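You operate a simulated robot arm through the tools that you are given. There is no shell and no other tool. Be economical: measure what you need, move in short steps, check, and stop when the job is done.

The job below is to be done with a simulated two-armed robot. You get a single attempt, and the scene is never put back.

## Task
Check that the flush filter holds its pressure.
Fine: outlet shut, bleed till water comes, inlet shut, see the gauge stand over 2 bar, then open both again.

Only the result counts: the job must be done as asked and must still hold three seconds after the hand-in. Knocking over, shifting, dropping, spilling or breaking anything else fails it.

## Robot
Two 7-joint arms with two-finger parallel grippers on one trunk, on a base that drives. Base frame: it is fixed to the floor where the robot stands at the start and does not move with it; the origin is under the middle of the robot, x ahead of it, y to its left, z up. Readings come in mm, degrees, newtons and seconds.
The left shoulder is at the start at [50, 161, 1098], the right one opposite. With the tool pointing down near the work surface each hand reaches from about 100 to 640 mm from the robot's upright axis, wherever it stands, measured 20 degrees to its own side. Places, roughly: flush filter gauge [800, -100, 1200]; flush filter head [900, 0, 1100]; flush inlet valve [900, -200, 1100]; flush outlet valve [800, 0, 1100]. Payload 3.43 kg a hand.
Tool frame (each hand has its own): the origin (TCP) lies between the finger pads and is the grasp point; the fingertips stand 30 mm ahead of it; z points along the fingers, y is the line along which they close. Largest opening 94 mm; finger width 28, thickness 10; the body of the gripper, 50 by 96 mm, starts 55 mm behind the TCP.
Orientation is that of the tool frame in the base frame, as a unit quaternion [w, x, y, z]. With the fingers straight down and closing along the base's y, the tool's x points along the base's -x, its y along +y and its z along -z.

## Interface
- The arms move only by the tool apply_moves. It takes "left_increments", "right_increments" or both (then of equal length, played together; a hand with none holds still); each is a list of rows, each a list of 7 numbers: the shift along the tool's x, y, z in mm, then the turn, a rotation vector about the tool's x, y, z in degrees, then the gripper command, from -1 (shut) to 1 (fully open), values between in proportion. In form: [[dx, dy, dz, wx, wy, wz, claw], ...]. A call has 1 to 10 rows; each row is the pose to reach, as a shift and turn from the pose commanded when the call began, along the tool's axes at that moment. Each row takes 0.2 s and may step no farther than 50 mm and 8.6 degrees from the row before; otherwise, or with a gripper value out of range, the whole call is refused. Where a pose cannot be reached the arm comes as near as it can. A force on the tool above 40 N (or 10 N above the force at the start of the call, whichever is more), or a blocked arm, ends the call early, and 0.2 s more pass. The fingers move at their own pace (about 45 mm/s each) and stop on an object; they squeeze with about 27 N. The grip force told is the motor's: it shows also when the fingers shut on nothing. Time passes only in rows, and 0.2 s behind the last, so rows that repeat a pose let the fingers close. The reply holds the time, the measured pose of the TCP, the force on the tool along the base axes, the opening and the grip force, in the units named above and with some noise, with the torque about the TCP (base axes, N m) and any sound that the robot's microphone picked up, and new pictures: "pictures" is both (left out), scene, wrist or none (wrist: the cameras of the hands that moved).
- Cameras (640 x 400 px; columns grow to the right, rows downward): "scene" is now at [129.2, -19.2, 1277.7]; the picture's right is [-0.20, -0.98, 0.00], its down [-0.02, 0.00, -1.00] and it looks along [0.98, -0.20, -0.02] (base axes); focal length 256 px, centre (320, 200). "left" rides on the left gripper at [76, -14, -103] in its tool frame; the picture's right is [0.18, 0.98, 0.00], its down [-0.75, 0.14, -0.64] and it looks along [-0.63, 0.12, 0.77] (tool axes); focal length 243 px, centre (320, 200). "right" rides on the right gripper at [76, 14, -102] in its tool frame; the picture's right is [-0.18, 0.98, 0.00], its down [-0.75, -0.14, -0.64] and it looks along [-0.63, -0.12, 0.77] (tool axes); focal length 243 px, centre (320, 200). There is no depth. A picture from a camera that has moved, and an enlarged one, comes with that camera's place and axes in the base frame and with its lens.
- move_column(by): slides the trunk up (or, below 0, down) by that many mm; the arms and the scene camera ride with it, the base frame stays. It gives what a move gives, with no picture.
- base_move(legs): drives the robot by 1 to 6 legs, each [ahead, left, turn to the left] in mm, mm and degrees, along the robot's own axes; the way and the turn of a leg run together, so that a leg with both is an arc; at most 1500 mm and 180 degrees a leg. The arms and the cameras ride along, it lands a little off, and it stops where it bumps. It gives what a move gives, and a new picture of the scene camera.
- turn_head(pan, tilt): turns the head with the scene camera to pan (to the left, within 80 degrees either way) and tilt (down, from -29 to 69), counted from straight ahead of the robot. It gives what a move gives, and a new picture of the scene camera.
- inspect(camera, box): a new picture of the part [left, top, right, bottom] of that camera's present view, enlarged. No time passes.
- finish_job(): hands the job in; it is judged then, once.

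Go step by step. Nothing tells you exact positions but the pictures and the camera data: compare them with the known pose of the tool, close in by small moves and look again before you grip or let go. The budget is 120 turns and 260 pictures, counting those below and the enlarged ones. Unless the task says otherwise, let go and move clear before handing in, and close with one line.

The tools are called after ">>>" as name(argument=value, ...) on one line, values as JSON. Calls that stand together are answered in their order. apply_moves: Moves the arms, as the interface text tells. Its arguments: {"type":"object","properties":{"left_increments":{"type":"array","items":{"type":"array","items":{"type":"number"}}},"right_increments":{"type":"array","items":{"type":"array","items":{"type":"number"}}},"pictures":{"type":"string","enum":["both","scene","wrist","none"]}},"required":[]} The other tools are called the same way: move_column (by) slides the trunk up or down; base_move (legs) drives the base; turn_head (pan, tilt) turns the head that bears the scene camera; inspect (camera, box) takes an enlarged picture of a part of a camera's view; finish_job () hands the job in.

At the start:

```text
time_s: 0.0
left_tool_pos: [391.7, 120.4, 1251.5]
left_tool_rot: [0.0, 0.0, 1.0, -0.001]
left_force: [-1.3, -0.7, 0.5]
left_torque: [-0.02, -0.04, 0.02]
left_grip_width: 93.9
left_gripper_force: 0.0
right_tool_pos: [353.1, -206.8, 1254.0]
right_tool_rot: [0.0, 0.0, 1.0, 0.0]
right_force: [0.2, 0.6, 0.5]
right_torque: [0.02, -0.01, -0.01]
right_grip_width: 94.1
right_gripper_force: 0.0
trunk travel left (down, up): [-125.0, 142.0]
robot x, y, heading: [0.7, -1.1, 0.3]
head pan, tilt: [-11.3, 1.1]
```

scene: 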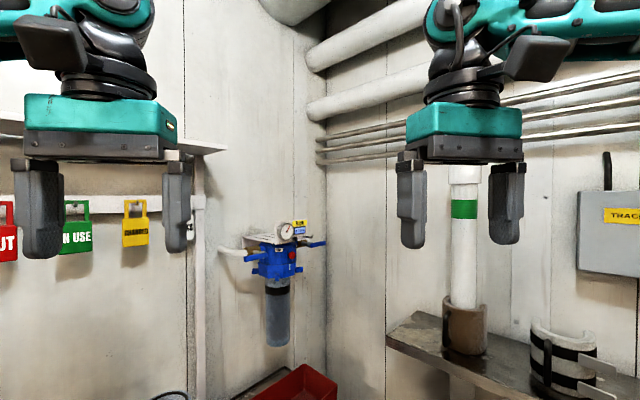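
right: 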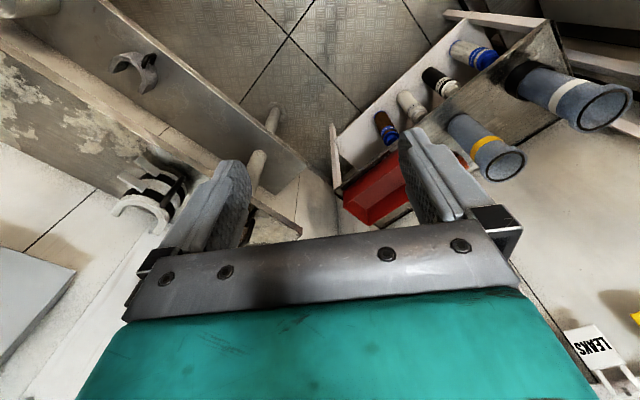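
left: 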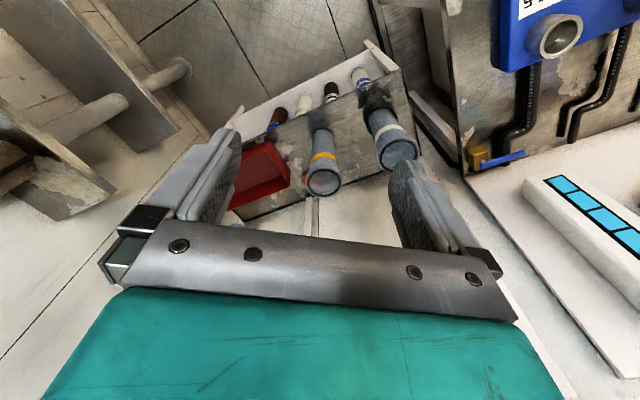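

The filter assembly is visible ahead, a blue head with a gauge in the corner. I look closer first.

>>> inspect(camera="scene", box=[210, 200, 350, 290])

>>> inspect(camera="scene", box=[250, 210, 330, 260])

```text
4.44 times, centred on (280, 245) of scene
camera zoom: at [129.2, -19.2, 1277.7], right [-0.2, -0.98, 0.0], down [-0.02, 0.0, -1.0], along [0.98, -0.2, -0.02], focal length 1137 px, centre (498, 0)
```

zoom: 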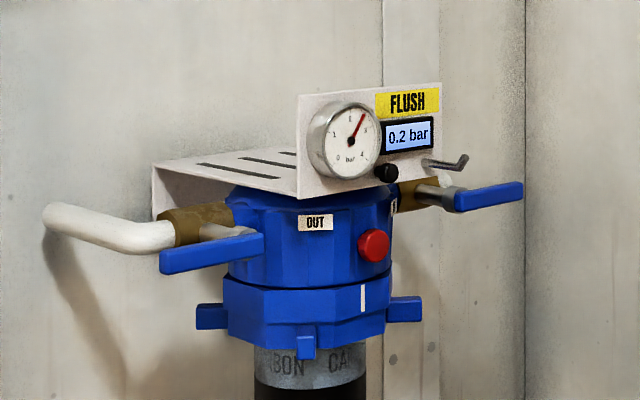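

```text
8.00 times, centred on (290, 235) of scene
camera zoom: at [129.2, -19.2, 1277.7], right [-0.2, -0.98, 0.0], down [-0.02, 0.0, -1.0], along [0.98, -0.2, -0.02], focal length 2046 px, centre (560, -80)
```

zoom: 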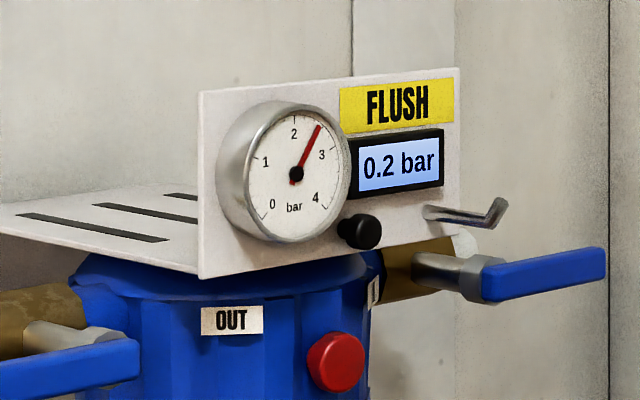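

I see the gauge at about 2.6 bar and both levers apparently in line with their pipes (open). I check for obstacles near the floor before driving.

>>> turn_head(pan=-10, tilt=50)

>>> turn_head(pan=-60, tilt=35)

```text
time_s: 1.2
left_tool_pos: [390.7, 120.6, 1251.8]
left_tool_rot: [0.0, -0.001, 1.0, 0.0]
left_force: [0.0, -0.3, 0.2]
left_torque: [0.01, 0.0, 0.01]
left_grip_width: 94.1
left_gripper_force: 0.0
right_tool_pos: [354.1, -206.8, 1254.2]
right_tool_rot: [-0.001, 0.0, 1.0, 0.0]
right_force: [0.4, 0.3, 0.1]
right_torque: [-0.02, -0.01, 0.0]
right_grip_width: 94.2
right_gripper_force: 0.0
trunk travel left (down, up): [-125.0, 142.0]
robot x, y, heading: [1.1, -0.0, -0.3]
head pan, tilt: [-10.0, 50.0]
camera scene: at [116.3, -14.9, 1201.6], right [-0.17, -0.98, 0.0], down [-0.75, 0.13, -0.64], along [0.63, -0.11, -0.77], focal length 256 px, centre (320, 200)
```

scene: 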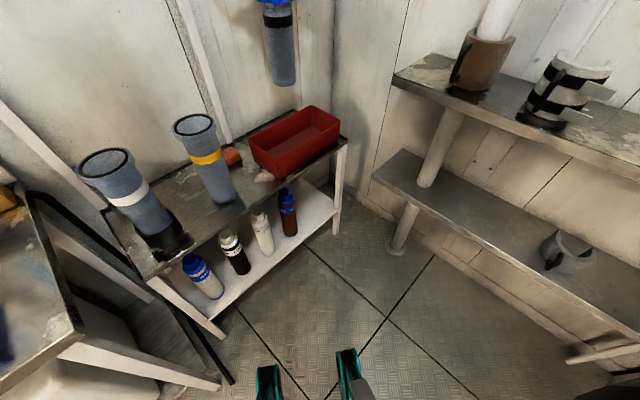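

```text
time_s: 2.4
left_tool_pos: [392.2, 120.0, 1250.6]
left_tool_rot: [0.0, -0.001, 1.0, -0.001]
left_force: [-0.3, 0.4, -0.3]
left_torque: [0.0, 0.0, -0.04]
left_grip_width: 93.8
left_gripper_force: 0.0
right_tool_pos: [353.3, -207.0, 1253.7]
right_tool_rot: [0.0, 0.001, 1.0, 0.0]
right_force: [-0.6, -0.8, 1.0]
right_torque: [-0.01, 0.01, 0.0]
right_grip_width: 93.9
right_gripper_force: 0.1
trunk travel left (down, up): [-125.0, 142.0]
robot x, y, heading: [-2.1, -0.4, -0.1]
head pan, tilt: [-60.0, 35.0]
camera scene: at [84.6, -77.7, 1223.3], right [-0.87, -0.5, 0.0], down [-0.29, 0.5, -0.82], along [0.41, -0.71, -0.57], focal length 256 px, centre (320, 200)
```

scene: 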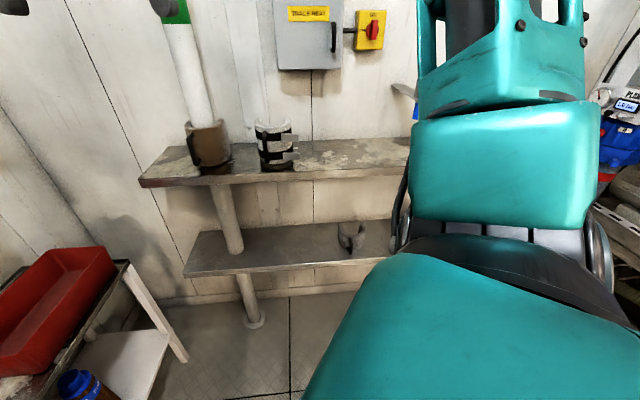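

The cart stands beneath the filter and shelves are on the right; the wall with the filter runs about 33° off square to me. I'll drive right and ahead and turn left to face it.

>>> base_move(legs=[[120, -200, 0], [0, 0, 33]])

>>> turn_head(pan=-12, tilt=15)

```text
time_s: 6.3
left_tool_pos: [385.3, 113.4, 1250.9]
left_tool_rot: [0.0, -0.284, 0.959, -0.001]
left_force: [0.5, 0.3, 0.1]
left_torque: [0.03, 0.01, -0.04]
left_grip_width: 93.6
left_gripper_force: 0.0
right_tool_pos: [530.4, -181.7, 1254.9]
right_tool_rot: [0.001, -0.283, 0.959, 0.001]
right_force: [-0.4, 0.1, -0.2]
right_torque: [-0.01, 0.01, -0.01]
right_grip_width: 93.8
right_gripper_force: 0.1
trunk travel left (down, up): [-125.0, 142.0]
robot x, y, heading: [120.8, -199.5, 32.5]
head pan, tilt: [-60.0, 35.0]
camera scene: at [233.3, -220.3, 1223.3], right [-0.46, -0.89, 0.0], down [-0.51, 0.26, -0.82], along [0.73, -0.37, -0.57], focal length 256 px, centre (320, 200)
```

scene: 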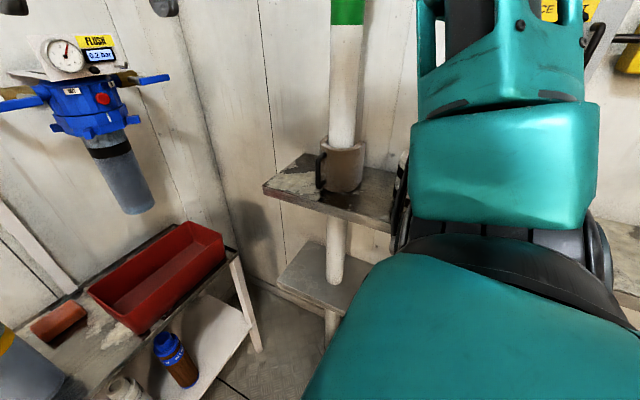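

```text
time_s: 7.5
left_tool_pos: [384.1, 113.2, 1251.0]
left_tool_rot: [0.0, -0.284, 0.959, -0.001]
left_force: [0.9, -1.1, -0.2]
left_torque: [-0.01, -0.02, 0.02]
left_grip_width: 94.0
left_gripper_force: 0.1
right_tool_pos: [529.7, -182.0, 1253.3]
right_tool_rot: [0.0, -0.283, 0.959, 0.0]
right_force: [-0.8, -0.7, 0.6]
right_torque: [0.04, 0.02, 0.01]
right_grip_width: 94.0
right_gripper_force: 0.0
trunk travel left (down, up): [-125.0, 142.0]
robot x, y, heading: [122.0, -198.6, 33.0]
head pan, tilt: [-12.0, 15.0]
camera scene: at [242.4, -147.1, 1255.2], right [0.35, -0.93, 0.0], down [-0.24, -0.09, -0.97], along [0.9, 0.34, -0.26], focal length 256 px, centre (320, 200)
```

scene: 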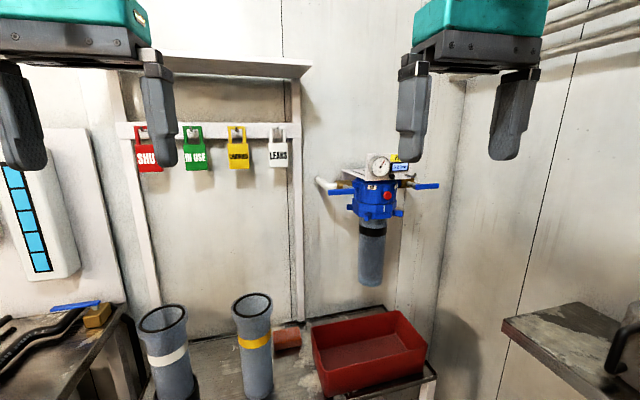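

Now facing the filter. I take an enlarged view to triangulate.

>>> inspect(camera="scene", box=[315, 145, 445, 225])

```text
4.92 times, centred on (380, 185) of scene
camera zoom: at [242.4, -147.1, 1255.2], right [0.35, -0.93, 0.0], down [-0.24, -0.09, -0.97], along [0.9, 0.34, -0.26], focal length 1259 px, centre (25, 274)
```

zoom: 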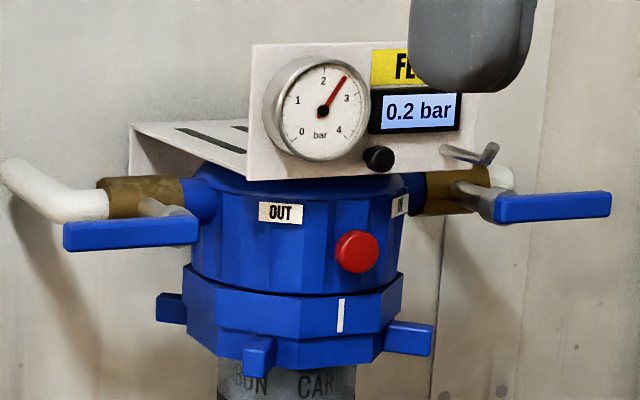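

Triangulated in my present robot frame, in front by about 700 mm: the outlet lever pivot sits about 230 mm right, the bleed button 315 mm right, the inlet lever pivot 405 mm right, all at z≈1100-1116. I drive right and ahead.

>>> base_move(legs=[[0, -200, 0], [150, 0, 0]])

>>> turn_head(pan=-8, tilt=20)

```text
time_s: 9.8
left_tool_pos: [485.5, -42.1, 1251.5]
left_tool_rot: [-0.001, -0.283, 0.959, 0.0]
left_force: [0.0, 0.2, 0.0]
left_torque: [0.0, 0.01, -0.03]
left_grip_width: 93.9
left_gripper_force: 0.0
right_tool_pos: [631.0, -338.0, 1254.8]
right_tool_rot: [0.0, -0.282, 0.959, 0.001]
right_force: [0.9, -0.1, -1.5]
right_torque: [-0.02, 0.0, 0.01]
right_grip_width: 94.1
right_gripper_force: 0.2
trunk travel left (down, up): [-125.0, 142.0]
robot x, y, heading: [222.6, -359.6, 32.8]
head pan, tilt: [-12.0, 15.0]
stopped in leg 1: the robot was blocked; the commanded pose is now the measured one
camera scene: at [342.7, -303.0, 1255.3], right [0.35, -0.93, 0.0], down [-0.24, -0.09, -0.97], along [0.9, 0.34, -0.26], focal length 256 px, centre (320, 200)
```

scene: 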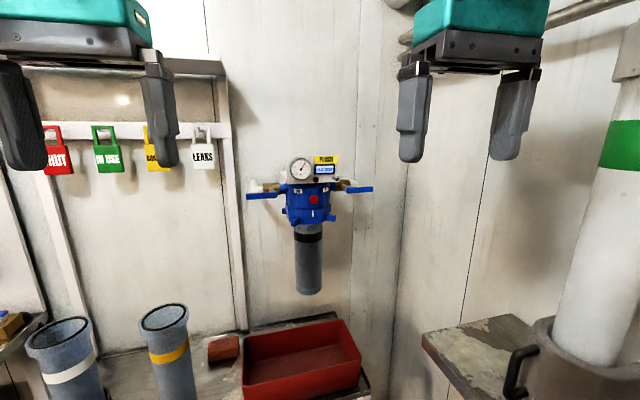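

```text
time_s: 10.4
left_tool_pos: [485.9, -42.5, 1251.0]
left_tool_rot: [0.0, -0.283, 0.959, 0.001]
left_force: [-0.6, -0.1, -0.5]
left_torque: [0.02, 0.03, 0.0]
left_grip_width: 93.9
left_gripper_force: 0.2
right_tool_pos: [631.8, -338.7, 1254.2]
right_tool_rot: [-0.001, -0.283, 0.959, 0.0]
right_force: [-0.7, 0.2, 0.7]
right_torque: [-0.03, -0.01, -0.02]
right_grip_width: 94.2
right_gripper_force: 0.1
trunk travel left (down, up): [-125.0, 142.0]
robot x, y, heading: [217.4, -355.6, 32.7]
head pan, tilt: [-8.0, 20.0]
camera scene: at [340.2, -297.6, 1247.2], right [0.42, -0.91, 0.0], down [-0.31, -0.14, -0.94], along [0.85, 0.39, -0.34], focal length 256 px, centre (320, 200)
```

scene: 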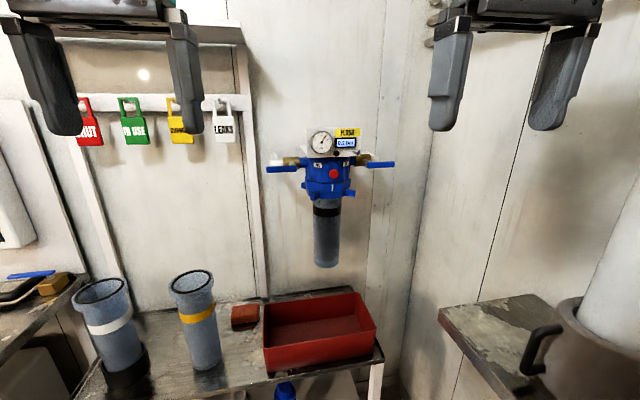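

The sideways drive stopped on something at the right; I check that side for what touched, and back off a little.

>>> base_move(legs=[[0, 30, 0]])

>>> turn_head(pan=-75, tilt=30)

```text
time_s: 11.4
left_tool_pos: [468.9, -19.0, 1250.5]
left_tool_rot: [0.0, -0.283, 0.959, -0.002]
left_force: [-0.2, 0.4, -0.2]
left_torque: [-0.03, -0.02, 0.02]
left_grip_width: 94.0
left_gripper_force: 0.1
right_tool_pos: [614.5, -313.1, 1254.8]
right_tool_rot: [0.0, -0.283, 0.959, 0.001]
right_force: [-0.7, 0.4, 0.6]
right_torque: [-0.04, -0.01, -0.01]
right_grip_width: 94.1
right_gripper_force: 0.2
trunk travel left (down, up): [-125.0, 142.0]
robot x, y, heading: [205.8, -331.9, 33.0]
head pan, tilt: [-8.0, 20.0]
camera scene: at [323.9, -272.2, 1247.1], right [0.42, -0.91, 0.0], down [-0.31, -0.14, -0.94], along [0.85, 0.39, -0.34], focal length 256 px, centre (320, 200)
```

scene: 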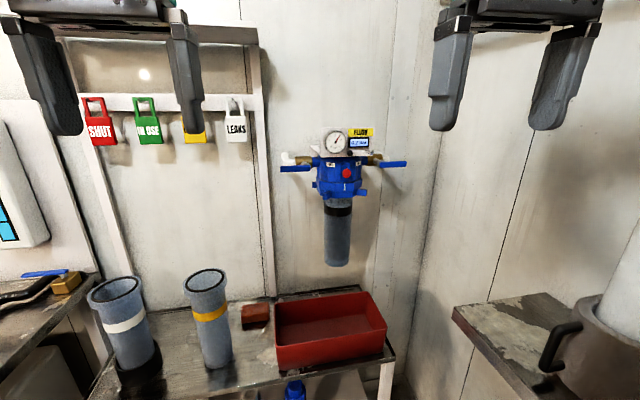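

```text
time_s: 12.8
left_tool_pos: [470.0, -18.6, 1251.5]
left_tool_rot: [0.0, -0.283, 0.959, 0.0]
left_force: [0.4, 0.1, -0.5]
left_torque: [0.0, -0.01, 0.0]
left_grip_width: 93.8
left_gripper_force: 0.0
right_tool_pos: [615.1, -314.4, 1254.0]
right_tool_rot: [-0.001, -0.283, 0.959, 0.001]
right_force: [0.0, -0.4, 0.0]
right_torque: [-0.02, 0.02, -0.01]
right_grip_width: 94.1
right_gripper_force: 0.0
trunk travel left (down, up): [-125.0, 142.0]
robot x, y, heading: [204.7, -334.8, 32.9]
head pan, tilt: [-75.0, 30.0]
camera scene: at [306.6, -372.3, 1231.1], right [-0.67, -0.74, 0.0], down [-0.37, 0.34, -0.87], along [0.64, -0.58, -0.5], focal length 256 px, centre (320, 200)
```

scene: 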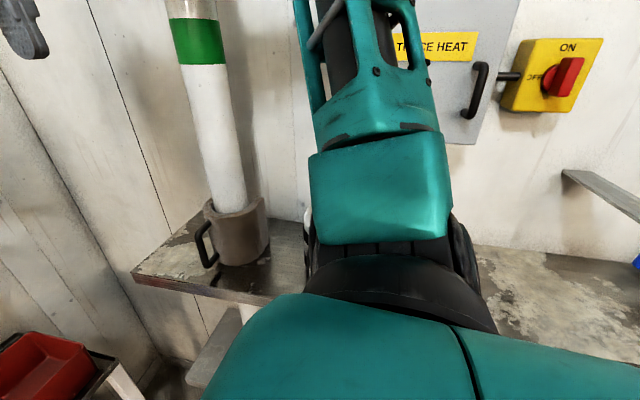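

Nothing disturbed on that side. Now I drive ahead toward the filter.

>>> base_move(legs=[[130, 10, 0]])

>>> turn_head(pan=-10, tilt=20)

```text
time_s: 14.1
left_tool_pos: [572.4, 61.0, 1250.9]
left_tool_rot: [0.001, -0.282, 0.959, -0.001]
left_force: [-0.6, -0.2, -0.3]
left_torque: [0.01, -0.01, 0.02]
left_grip_width: 94.0
left_gripper_force: 0.1
right_tool_pos: [719.2, -234.9, 1254.9]
right_tool_rot: [0.0, -0.282, 0.959, -0.001]
right_force: [0.3, 0.2, 0.2]
right_torque: [0.03, 0.03, -0.01]
right_grip_width: 93.9
right_gripper_force: 0.0
trunk travel left (down, up): [-125.0, 142.0]
robot x, y, heading: [306.9, -251.1, 32.8]
head pan, tilt: [-75.0, 30.0]
camera scene: at [410.2, -293.1, 1231.2], right [-0.67, -0.74, 0.0], down [-0.37, 0.34, -0.87], along [0.64, -0.58, -0.5], focal length 256 px, centre (320, 200)
```

scene: 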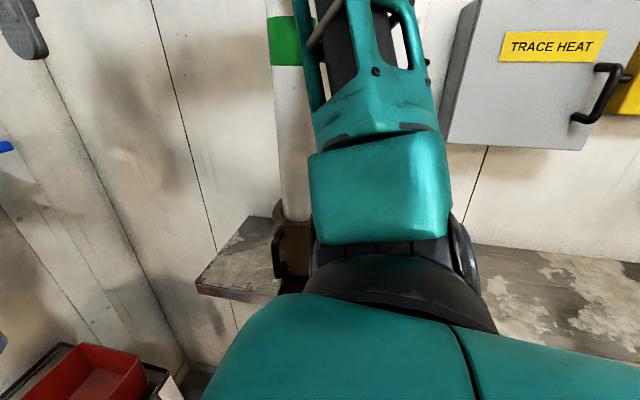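

```text
time_s: 15.4
left_tool_pos: [572.6, 61.3, 1251.3]
left_tool_rot: [0.0, -0.283, 0.959, -0.001]
left_force: [0.4, 0.5, 0.1]
left_torque: [0.02, 0.01, -0.01]
left_grip_width: 94.2
left_gripper_force: 0.0
right_tool_pos: [718.0, -234.3, 1254.0]
right_tool_rot: [-0.001, -0.282, 0.959, 0.0]
right_force: [-0.3, -0.8, 0.0]
right_torque: [-0.01, 0.03, 0.0]
right_grip_width: 94.1
right_gripper_force: 0.0
trunk travel left (down, up): [-125.0, 142.0]
robot x, y, heading: [306.5, -254.5, 32.7]
head pan, tilt: [-10.0, 20.0]
camera scene: at [429.0, -196.4, 1247.2], right [0.39, -0.92, 0.0], down [-0.31, -0.13, -0.94], along [0.87, 0.36, -0.34], focal length 256 px, centre (320, 200)
```

scene: 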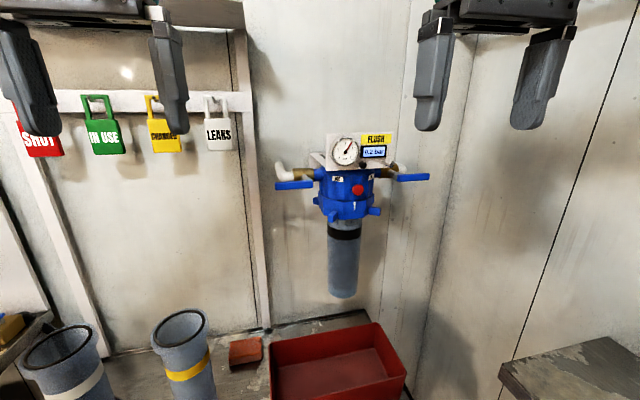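

>>> inspect(camera="scene", box=[270, 125, 440, 231])

>>> inspect(camera="scene", box=[345, 130, 425, 180])

```text
3.76 times, centred on (355, 178) of scene
camera zoom: at [429.0, -196.4, 1247.2], right [0.39, -0.92, 0.0], down [-0.31, -0.13, -0.94], along [0.87, 0.36, -0.34], focal length 963 px, centre (188, 283)
```

zoom: 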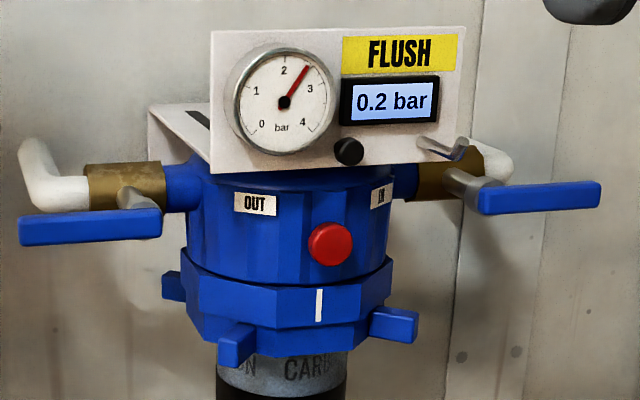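

```text
8.00 times, centred on (385, 155) of scene
camera zoom: at [429.0, -196.4, 1247.2], right [0.39, -0.92, 0.0], down [-0.31, -0.13, -0.94], along [0.87, 0.36, -0.34], focal length 2046 px, centre (-200, 560)
```

zoom: 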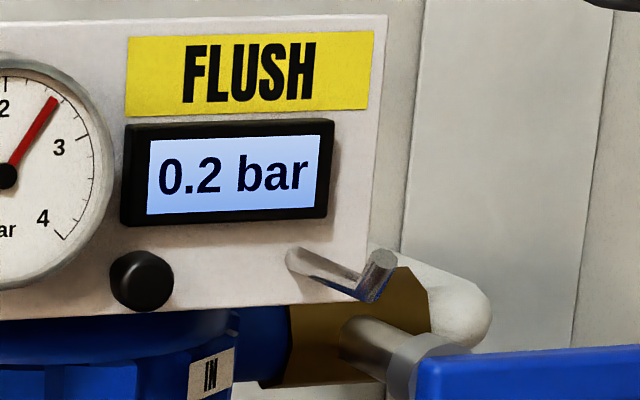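

The geometry agrees across three views. I bring the left hand to pointing ahead, shut, a little before and above the outlet lever tip.

>>> apply_moves(left_increments=[[-9, -14, 9, 0, -8.5, 0, -1], [-18, -28, 18, 0, -17, 0, -1], [-27, -42, 27, 0, -25.5, 0, -1], [-36, -56, 36, 0, -34, 0, -1], [-45, -70, 45, 0, -42.5, 0, -1], [-54, -84, 54, 0, -51, 0, -1], [-63, -98, 63, 0, -59.5, 0, -1], [-72, -112, 72, 0, -68, 0, -1], [-81, -126, 81, 0, -76.5, 0, -1], [-90, -140, 90, 0, -85, 0, -1]])

```text
time_s: 17.6
left_tool_pos: [724.7, -7.0, 1162.2]
left_tool_rot: [0.649, -0.208, 0.706, 0.19]
left_force: [-0.2, 0.1, 0.4]
left_torque: [0.0, -0.03, -0.01]
left_grip_width: 0.0
left_gripper_force: 27.1
right_tool_pos: [717.6, -235.3, 1253.3]
right_tool_rot: [0.0, -0.282, 0.959, 0.0]
right_force: [0.5, 0.3, -0.5]
right_torque: [-0.01, 0.04, 0.01]
right_grip_width: 94.1
right_gripper_force: 0.0
trunk travel left (down, up): [-125.0, 142.0]
robot x, y, heading: [308.3, -251.7, 32.8]
head pan, tilt: [-10.0, 20.0]
camera scene: at [429.0, -196.5, 1247.2], right [0.39, -0.92, 0.0], down [-0.31, -0.13, -0.94], along [0.87, 0.36, -0.34], focal length 256 px, centre (320, 200)
camera left: at [641.7, -78.6, 1094.3], right [-0.55, 0.82, -0.18], down [-0.56, -0.19, 0.81], along [0.62, 0.54, 0.56], focal length 243 px, centre (320, 200)
```

scene: 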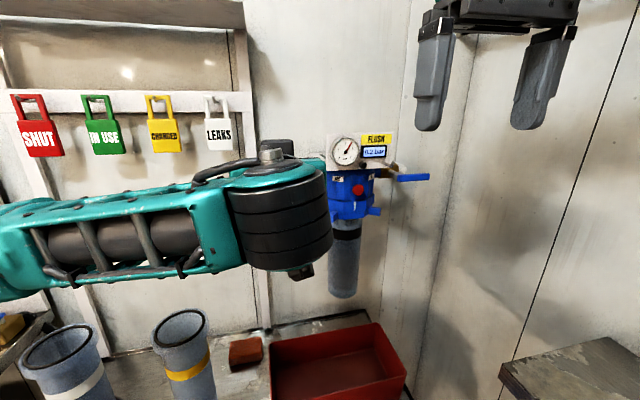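
left: 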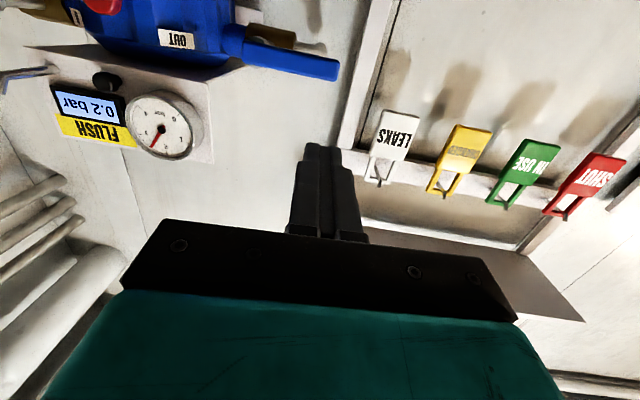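

The hand is lined up laterally with the lever tip and above it. I move ahead so the fingertips sit just over the lever.

>>> apply_moves(left_increments=[[0, -2, 20, 0, 0, 0, -1], [0, -4, 40, 0, 0, 0, -1], [0, -4, 55, 0, 0, 0, -1], [0, -4, 68, 0, 0, 0, -1]], pictures="wrist")

>>> inspect(camera="left", box=[200, 0, 440, 150])

```text
time_s: 18.6
left_tool_pos: [784.3, 26.8, 1154.9]
left_tool_rot: [0.648, -0.209, 0.707, 0.19]
left_force: [-0.6, -0.9, -0.2]
left_torque: [-0.03, 0.01, -0.02]
left_grip_width: 0.0
left_gripper_force: 26.5
right_tool_pos: [718.3, -233.4, 1254.2]
right_tool_rot: [0.0, -0.282, 0.959, 0.0]
right_force: [0.8, 0.6, 0.0]
right_torque: [-0.02, 0.01, 0.02]
right_grip_width: 94.1
right_gripper_force: 0.1
trunk travel left (down, up): [-125.0, 142.0]
robot x, y, heading: [312.4, -253.1, 32.7]
head pan, tilt: [-10.0, 20.0]
camera left: at [701.0, -45.2, 1087.8], right [-0.55, 0.82, -0.18], down [-0.56, -0.19, 0.81], along [0.62, 0.54, 0.56], focal length 243 px, centre (320, 200)
```

left: 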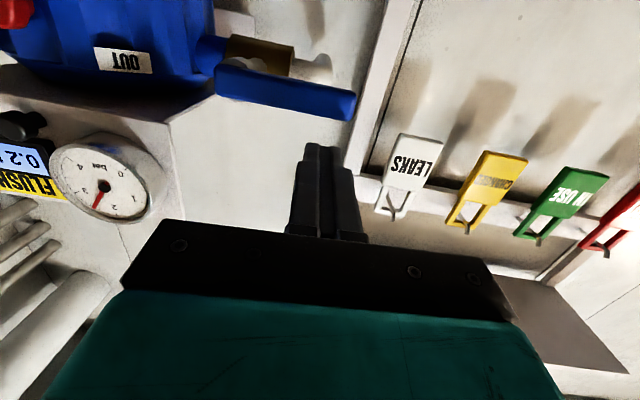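

```text
2.67 times, centred on (320, 75) of left
camera zoom: at [701.0, -45.2, 1087.8], right [-0.55, 0.82, -0.18], down [-0.56, -0.19, 0.81], along [0.62, 0.54, 0.56], focal length 647 px, centre (320, 533)
```

zoom: 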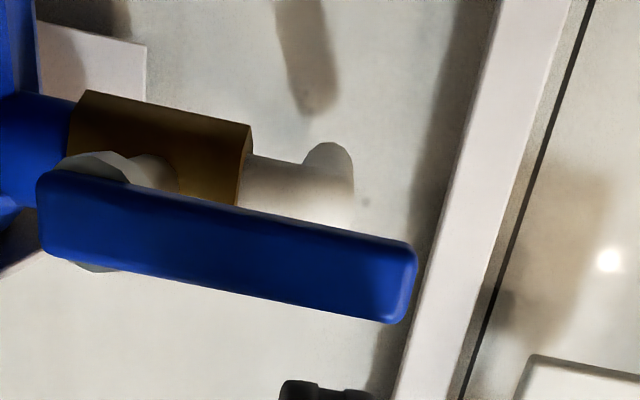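

The wrist picture confirms the lever; the fingertips overlap it slightly in depth. I go 8 mm further in and press down gently to test which way it turns.

>>> apply_moves(left_increments=[[0, 0, 8, 0, 0, 0, -1], [12, 0, 9, 0, 0, 0, -1], [20, 1, 10, 0, 0, 0, -1], [28, 1, 10.5, 0, 0, 0, -1], [36, 2, 11, 0, 0, 0, -1]], pictures="wrist")

```text
time_s: 19.7
left_tool_pos: [789.8, 30.8, 1136.7]
left_tool_rot: [0.66, -0.208, 0.696, 0.189]
left_force: [-1.8, -1.6, 5.5]
left_torque: [0.07, -0.05, -0.09]
left_grip_width: 0.0
left_gripper_force: 26.9
right_tool_pos: [718.5, -234.6, 1253.6]
right_tool_rot: [0.0, -0.282, 0.959, 0.0]
right_force: [0.3, 0.2, -0.2]
right_torque: [0.0, 0.01, -0.03]
right_grip_width: 94.3
right_gripper_force: 0.1
trunk travel left (down, up): [-125.0, 142.0]
robot x, y, heading: [305.7, -254.5, 32.6]
head pan, tilt: [-10.0, 20.0]
stopped in row 5 (left hand): the force on the tool passed its limit at 46 N (the readings are from after the stop); the commanded pose is now the measured one
camera left: at [708.3, -39.3, 1067.3], right [-0.54, 0.82, -0.2], down [-0.58, -0.2, 0.79], along [0.61, 0.54, 0.58], focal length 243 px, centre (320, 200)
```

left: 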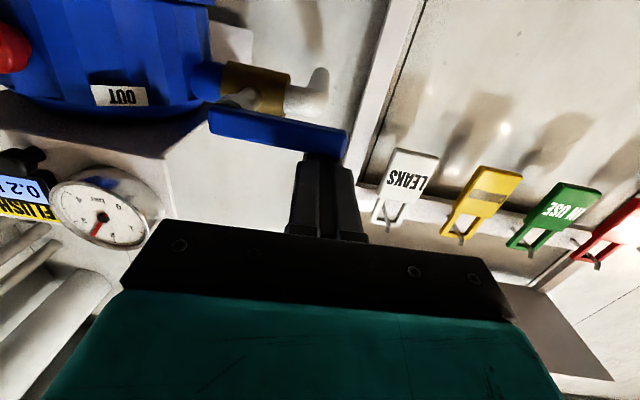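

Pressing down meets a hard stop, so this lever should turn upward. I go round below it.

>>> apply_moves(left_increments=[[-8, 0, 0, 0, 0, 0, -1], [-8, 0, -35, 0, 0, 0, -1], [25, 0, -33, 0, 0, 0, -1], [60, 0, -31, 0, 0, 0, -1], [62, 0, 4, 0, 0, 0, -1]], pictures="both")

```text
time_s: 20.9
left_tool_pos: [792.7, 31.0, 1072.7]
left_tool_rot: [0.659, -0.209, 0.698, 0.19]
left_force: [0.4, 0.5, -0.7]
left_torque: [-0.02, -0.02, -0.02]
left_grip_width: 0.0
left_gripper_force: 27.2
right_tool_pos: [719.4, -235.6, 1253.6]
right_tool_rot: [0.0, -0.282, 0.959, 0.0]
right_force: [-0.1, 0.3, -0.2]
right_torque: [0.01, -0.03, 0.02]
right_grip_width: 94.1
right_gripper_force: 0.0
trunk travel left (down, up): [-125.0, 142.0]
robot x, y, heading: [309.5, -254.2, 32.7]
head pan, tilt: [-10.0, 20.0]
camera scene: at [429.1, -196.6, 1247.2], right [0.39, -0.92, 0.0], down [-0.31, -0.13, -0.94], along [0.87, 0.36, -0.34], focal length 256 px, centre (320, 200)
camera left: at [710.5, -38.7, 1003.9], right [-0.54, 0.82, -0.19], down [-0.58, -0.2, 0.79], along [0.61, 0.54, 0.58], focal length 243 px, centre (320, 200)
```

scene: 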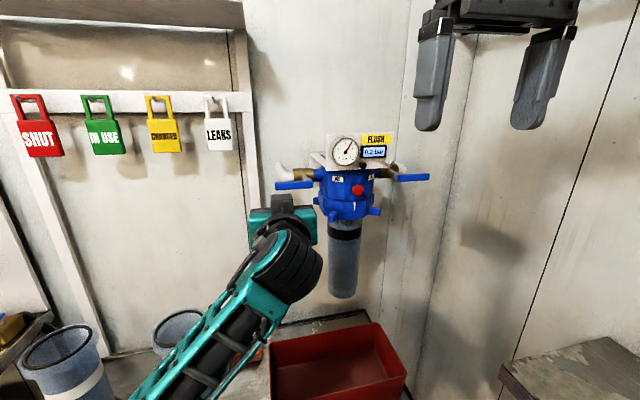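
left: 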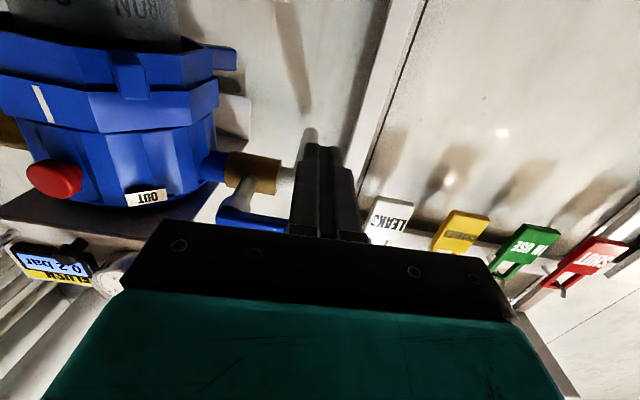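

>>> apply_moves(left_increments=[[-18, 0, 0, 0, 0, 0, -1], [-28, 2, -1, 0, 0, 0, -1], [-38, 3, -1, 0, 0, 0, -1], [-48, 3, -2, 0, 0, 0, -1]], pictures="wrist")

```text
time_s: 21.9
left_tool_pos: [790.5, 33.5, 1121.2]
left_tool_rot: [0.659, -0.209, 0.698, 0.19]
left_force: [0.1, 0.4, -0.3]
left_torque: [-0.02, 0.03, -0.01]
left_grip_width: 0.0
left_gripper_force: 26.3
right_tool_pos: [719.0, -234.0, 1254.6]
right_tool_rot: [0.0, -0.281, 0.96, 0.0]
right_force: [0.2, 0.6, 0.0]
right_torque: [0.03, -0.03, 0.0]
right_grip_width: 94.1
right_gripper_force: 0.1
trunk travel left (down, up): [-125.0, 142.0]
robot x, y, heading: [307.3, -251.7, 32.6]
head pan, tilt: [-10.0, 20.0]
camera left: at [707.6, -35.9, 1051.8], right [-0.54, 0.82, -0.19], down [-0.58, -0.2, 0.79], along [0.61, 0.54, 0.58], focal length 243 px, centre (320, 200)
```

left: 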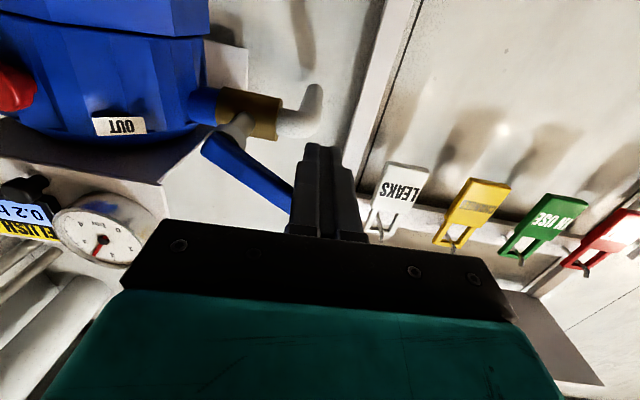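

It turns upward freely. I follow the arc to the upright position.

>>> apply_moves(left_increments=[[-10, -1, 0, 0, 0, 0, -1], [-18, -4, -1, 0, 0, 0, -1], [-26, -9, -1, 0, 0, 0, -1], [-33, -15, -2, 0, 0, 0, -1], [-39, -22, -2, 0, 0, 0, -1], [-42, -30, -2, 0, 0, 0, -1], [-43, -35, -2, 0, 0, 0, -1]], pictures="both")

```text
time_s: 23.5
left_tool_pos: [807.7, 5.8, 1165.9]
left_tool_rot: [0.659, -0.209, 0.697, 0.19]
left_force: [0.4, 2.2, -0.1]
left_torque: [0.0, 0.02, 0.0]
left_grip_width: 0.0
left_gripper_force: 27.0
right_tool_pos: [718.4, -234.5, 1254.8]
right_tool_rot: [0.0, -0.283, 0.959, 0.0]
right_force: [-0.2, -0.1, 0.1]
right_torque: [-0.03, 0.01, 0.02]
right_grip_width: 93.9
right_gripper_force: 0.1
trunk travel left (down, up): [-125.0, 142.0]
robot x, y, heading: [308.0, -254.1, 32.8]
head pan, tilt: [-10.0, 20.0]
camera scene: at [429.1, -196.5, 1247.2], right [0.39, -0.92, 0.0], down [-0.31, -0.13, -0.94], along [0.87, 0.36, -0.34], focal length 256 px, centre (320, 200)
camera left: at [726.7, -64.4, 1096.3], right [-0.54, 0.82, -0.19], down [-0.58, -0.2, 0.79], along [0.61, 0.54, 0.58], focal length 243 px, centre (320, 200)
```

scene: 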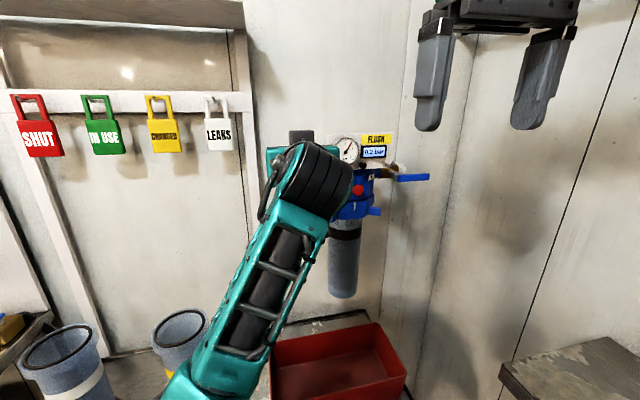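
left: 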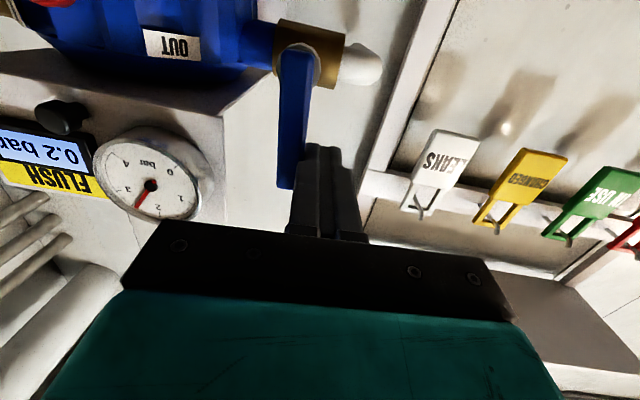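

The lever is nearly upright. I nudge toward the right to find the stop.

>>> apply_moves(left_increments=[[0, -4, 0, 0, 0, 0, -1], [0, -8, 0, 0, 0, 0, -1], [0, -12, 0, 0, 0, 0, -1]], pictures="wrist")

>>> inspect(camera="left", box=[200, 0, 440, 220])

```text
time_s: 24.3
left_tool_pos: [813.0, 4.2, 1163.0]
left_tool_rot: [0.656, -0.214, 0.697, 0.194]
left_force: [-20.3, 17.5, -2.8]
left_torque: [0.27, 0.36, 0.21]
left_grip_width: 0.0
left_gripper_force: 27.4
right_tool_pos: [716.8, -231.4, 1254.0]
right_tool_rot: [0.001, -0.283, 0.959, -0.001]
right_force: [0.7, -0.5, 0.3]
right_torque: [0.01, 0.04, 0.0]
right_grip_width: 94.2
right_gripper_force: 0.0
trunk travel left (down, up): [-125.0, 142.0]
robot x, y, heading: [307.4, -254.7, 33.1]
head pan, tilt: [-10.0, 20.0]
camera left: at [730.9, -68.0, 1095.3], right [-0.55, 0.81, -0.19], down [-0.58, -0.2, 0.79], along [0.6, 0.55, 0.58], focal length 243 px, centre (320, 200)
```

left: 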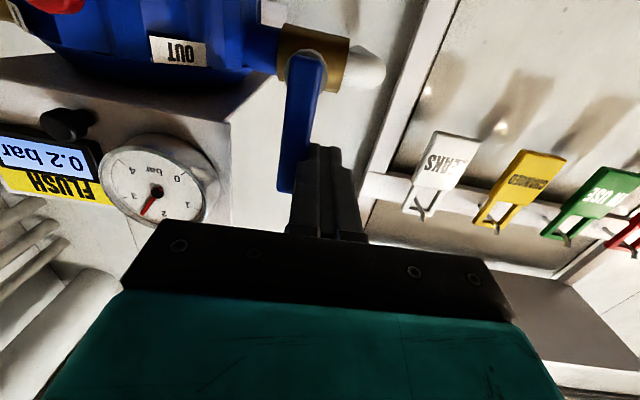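

```text
1.82 times, centred on (320, 110) of left
camera zoom: at [730.9, -68.0, 1095.3], right [-0.55, 0.81, -0.19], down [-0.58, -0.2, 0.79], along [0.6, 0.55, 0.58], focal length 441 px, centre (320, 364)
```

zoom: 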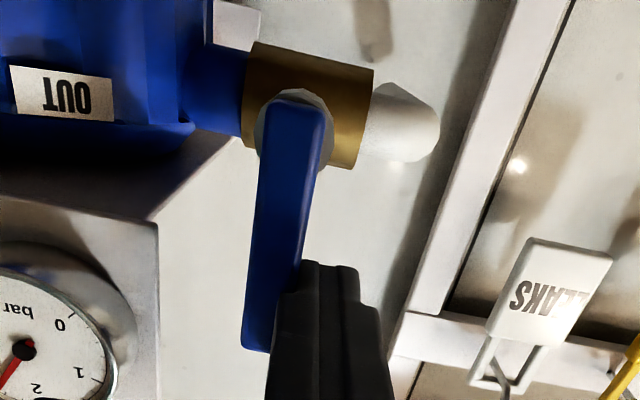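

Stop reached: outlet is shut upright. I pull the left hand off to the left and back, then look.

>>> apply_moves(left_increments=[[0, 20, 0, 0, 0, 0, -1], [0, 30, -30, 0, 0, 0, -1], [0, 50, -75, 0, 0, 0, -1], [0, 85, -110, 0, 0, 0, -1], [0, 125, -120, 0, 0, 0, -1], [0, 165, -120, 0, 0, 0, -1]], pictures="scene")

>>> inspect(camera="scene", box=[270, 125, 440, 231])

```text
time_s: 25.7
left_tool_pos: [625.9, 67.6, 1171.0]
left_tool_rot: [0.659, -0.208, 0.698, 0.188]
left_force: [-0.1, 0.4, -1.0]
left_torque: [-0.04, 0.0, 0.0]
left_grip_width: 0.0
left_gripper_force: 27.4
right_tool_pos: [720.7, -234.0, 1253.7]
right_tool_rot: [0.0, -0.282, 0.959, -0.001]
right_force: [-0.3, 0.0, 0.0]
right_torque: [0.0, 0.0, 0.0]
right_grip_width: 93.9
right_gripper_force: 0.1
trunk travel left (down, up): [-125.0, 142.0]
robot x, y, heading: [311.4, -254.2, 32.5]
head pan, tilt: [-10.0, 20.0]
camera scene: at [429.1, -196.3, 1247.2], right [0.39, -0.92, 0.0], down [-0.31, -0.13, -0.94], along [0.87, 0.36, -0.34], focal length 256 px, centre (320, 200)
```

scene: 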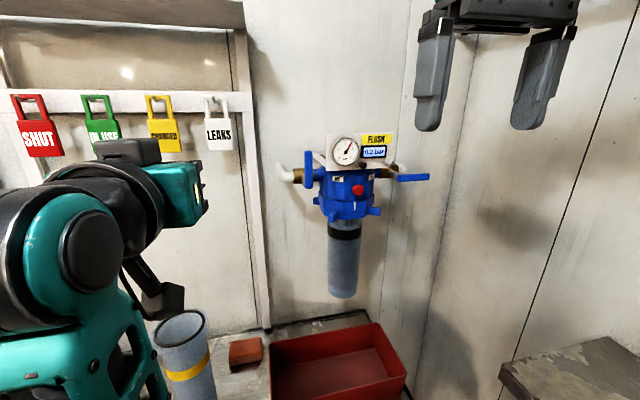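

```text
3.76 times, centred on (355, 178) of scene
camera zoom: at [429.1, -196.3, 1247.2], right [0.39, -0.92, 0.0], down [-0.31, -0.13, -0.94], along [0.87, 0.36, -0.34], focal length 963 px, centre (188, 283)
```

zoom: 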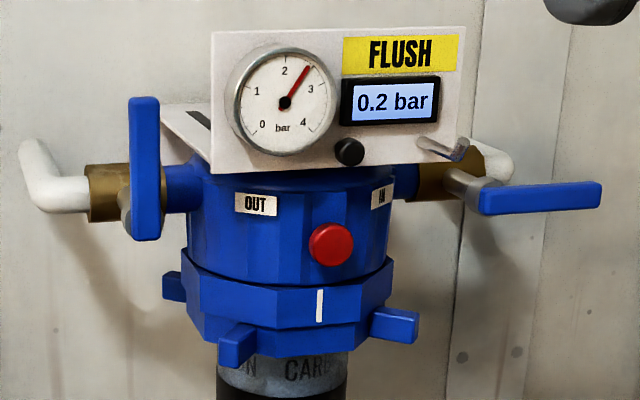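

The outlet lever stands upright; gauge 2.6 bar. Now I bring the right hand, shut and pointing ahead, before the red bleed button.

>>> apply_moves(right_increments=[[-14, 4, 15, 0, -8.5, 0, -1], [-28, 8, 30, 0, -17, 0, -1], [-42, 12, 45, 0, -25.5, 0, -1], [-56, 16, 60, 0, -34, 0, -1], [-70, 20, 75, 0, -42.5, 0, -1], [-84, 24, 90, 0, -51, 0, -1], [-98, 28, 105, 0, -59.5, 0, -1], [-112, 32, 120, 0, -68, 0, -1], [-126, 36, 135, 0, -76.5, 0, -1], [-140, 39, 149, 0, -85, 0, -1]])

```text
time_s: 27.9
left_tool_pos: [612.5, 83.7, 1169.1]
left_tool_rot: [0.661, -0.216, 0.695, 0.184]
left_force: [1.8, -0.8, -0.9]
left_torque: [0.0, 0.0, 0.11]
left_grip_width: 0.0
left_gripper_force: 26.7
right_tool_pos: [798.1, -108.4, 1109.3]
right_tool_rot: [0.652, -0.218, 0.702, 0.185]
right_force: [2.4, -1.1, -2.4]
right_torque: [0.07, -0.07, 0.21]
right_grip_width: 0.0
right_gripper_force: 26.9
trunk travel left (down, up): [-125.0, 142.0]
robot x, y, heading: [305.5, -254.6, 32.8]
head pan, tilt: [-10.0, 20.0]
camera scene: at [414.6, -181.2, 1247.4], right [0.39, -0.92, 0.02], down [-0.3, -0.15, -0.94], along [0.87, 0.36, -0.33], focal length 256 px, centre (320, 200)
camera right: at [700.8, -158.9, 1041.9], right [-0.53, 0.83, 0.16], down [-0.42, -0.42, 0.81], along [0.74, 0.36, 0.57], focal length 243 px, centre (320, 200)
```

scene: 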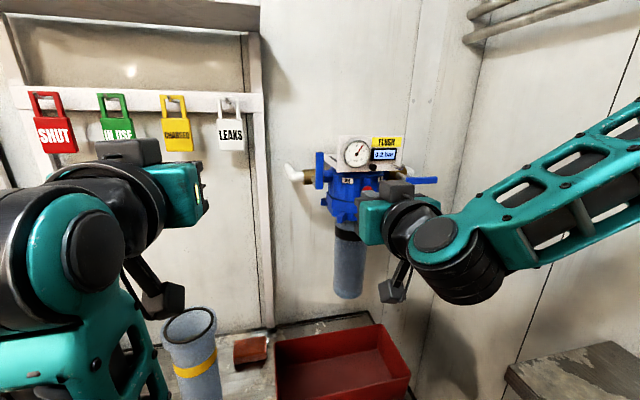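
right: 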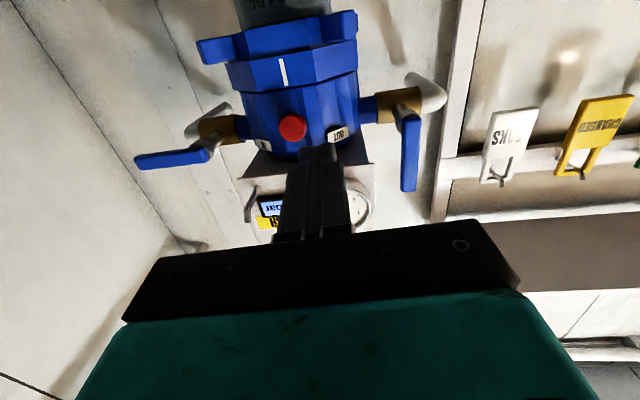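

The camera has shifted and tilted as if my right elbow is leaning on something. I look to the right side.

>>> turn_head(pan=-60, tilt=15)

```text
time_s: 29.1
left_tool_pos: [618.3, 84.7, 1166.3]
left_tool_rot: [0.66, -0.216, 0.696, 0.183]
left_force: [0.1, -0.5, 0.1]
left_torque: [-0.05, 0.02, -0.01]
left_grip_width: 0.1
left_gripper_force: 27.0
right_tool_pos: [804.0, -108.5, 1105.2]
right_tool_rot: [0.649, -0.22, 0.705, 0.182]
right_force: [0.1, 0.9, 0.0]
right_torque: [0.04, 0.01, 0.0]
right_grip_width: 0.0
right_gripper_force: 27.4
trunk travel left (down, up): [-125.0, 142.0]
robot x, y, heading: [310.5, -250.6, 32.8]
head pan, tilt: [-60.0, 15.0]
camera scene: at [417.1, -257.8, 1256.0], right [-0.46, -0.89, 0.01], down [-0.22, 0.1, -0.97], along [0.86, -0.44, -0.24], focal length 256 px, centre (320, 200)
```

scene: 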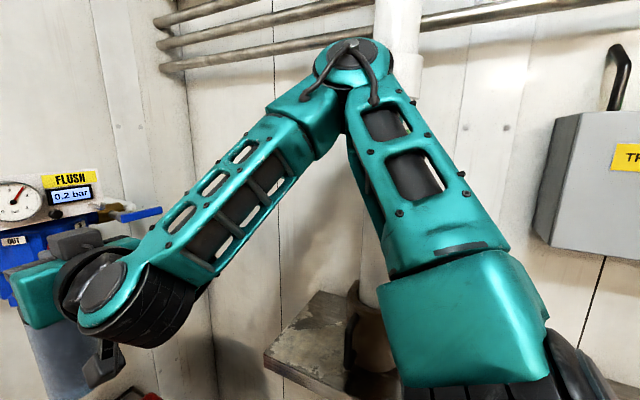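

The right elbow leans on the white pipe. I drive left to free it.

>>> base_move(legs=[[0, 70, 0]])

```text
time_s: 30.4
left_tool_pos: [588.6, 129.0, 1170.5]
left_tool_rot: [0.658, -0.209, 0.698, 0.19]
left_force: [0.1, -0.7, -0.5]
left_torque: [-0.04, -0.01, 0.0]
left_grip_width: 0.1
left_gripper_force: 27.2
right_tool_pos: [776.2, -66.5, 1105.1]
right_tool_rot: [0.648, -0.208, 0.707, 0.191]
right_force: [-0.6, 0.9, -0.1]
right_torque: [-0.03, -0.01, -0.04]
right_grip_width: 0.1
right_gripper_force: 27.6
trunk travel left (down, up): [-125.0, 142.0]
robot x, y, heading: [267.7, -194.1, 32.8]
head pan, tilt: [-60.0, 15.0]
camera scene: at [389.0, -216.2, 1255.3], right [-0.46, -0.89, 0.0], down [-0.23, 0.12, -0.97], along [0.86, -0.44, -0.26], focal length 256 px, centre (320, 200)
```

scene: 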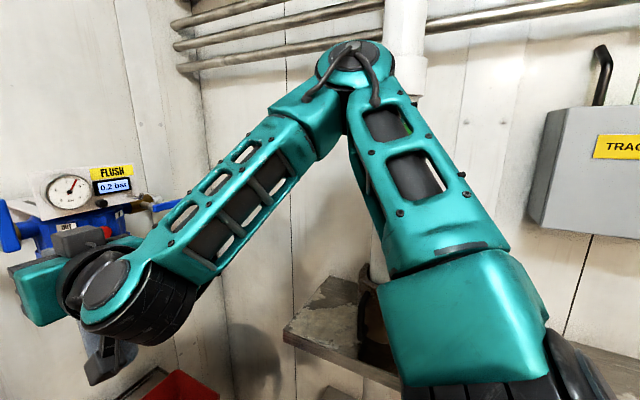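

Freed and level again; the pipe stands straight. Now right hand moves across toward the button, stopping short.

>>> apply_moves(right_increments=[[0, -25, 0, 0, 0, 0, -1], [0, -50, 0, 0, 0, 0, -1], [0, -71, 12, 0, 0, 0, -1], [0, -71, 30, 0, 0, 0, -1]], pictures="both")

>>> turn_head(pan=-15, tilt=15)

```text
time_s: 31.4
left_tool_pos: [589.4, 127.0, 1168.9]
left_tool_rot: [0.658, -0.208, 0.698, 0.189]
left_force: [-0.2, 0.6, 1.1]
left_torque: [0.02, 0.0, 0.05]
left_grip_width: 0.0
left_gripper_force: 26.9
right_tool_pos: [782.0, -77.3, 1104.1]
right_tool_rot: [0.648, -0.206, 0.708, 0.191]
right_force: [-0.9, -0.1, 0.6]
right_torque: [0.02, 0.01, 0.0]
right_grip_width: 0.0
right_gripper_force: 27.4
right hand out of reach, approached as far as the arm can: row 1, 2, 3, 4
trunk travel left (down, up): [-125.0, 142.0]
robot x, y, heading: [270.0, -191.3, 32.9]
head pan, tilt: [-60.0, 15.0]
camera scene: at [389.2, -216.5, 1255.3], right [-0.46, -0.89, 0.0], down [-0.23, 0.12, -0.97], along [0.86, -0.44, -0.26], focal length 256 px, centre (320, 200)
camera right: at [682.3, -125.0, 1039.4], right [-0.51, 0.84, 0.19], down [-0.41, -0.43, 0.81], along [0.76, 0.34, 0.56], focal length 243 px, centre (320, 200)
```

scene: 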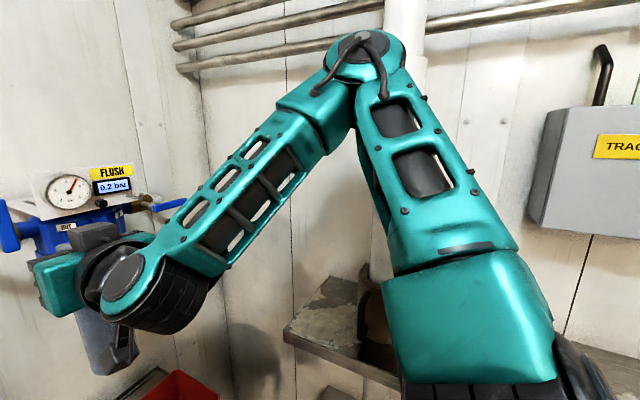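
right: 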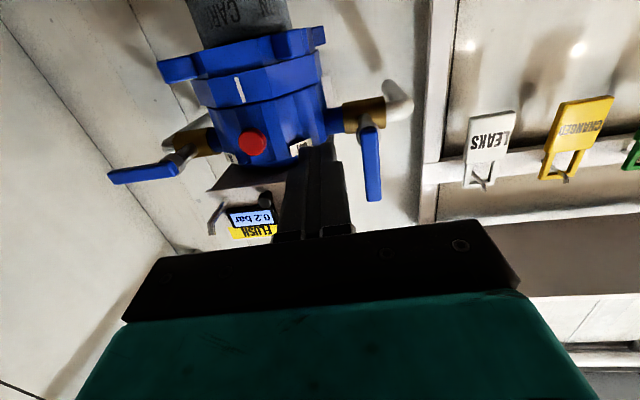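

```text
time_s: 32.5
left_tool_pos: [589.0, 128.0, 1169.3]
left_tool_rot: [0.658, -0.208, 0.699, 0.189]
left_force: [0.0, -0.3, 0.5]
left_torque: [0.02, 0.01, 0.02]
left_grip_width: 0.1
left_gripper_force: 26.2
right_tool_pos: [782.5, -78.7, 1106.3]
right_tool_rot: [0.647, -0.206, 0.709, 0.191]
right_force: [0.8, -0.2, 0.0]
right_torque: [0.01, -0.01, 0.0]
right_grip_width: 0.1
right_gripper_force: 26.9
trunk travel left (down, up): [-125.0, 142.0]
robot x, y, heading: [271.7, -192.7, 32.9]
head pan, tilt: [-15.0, 15.0]
camera scene: at [395.1, -145.3, 1255.3], right [0.3, -0.95, 0.0], down [-0.25, -0.08, -0.97], along [0.92, 0.29, -0.26], focal length 256 px, centre (320, 200)
```

scene: 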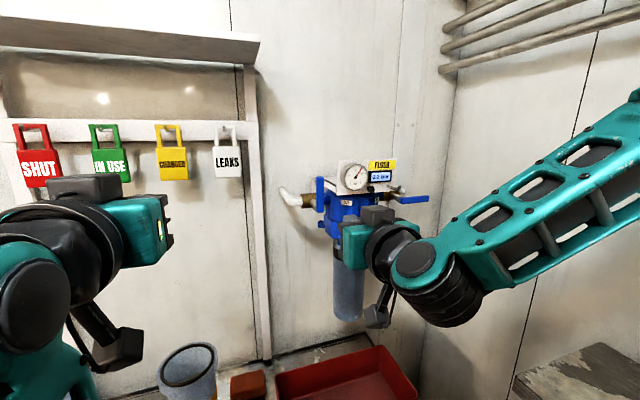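

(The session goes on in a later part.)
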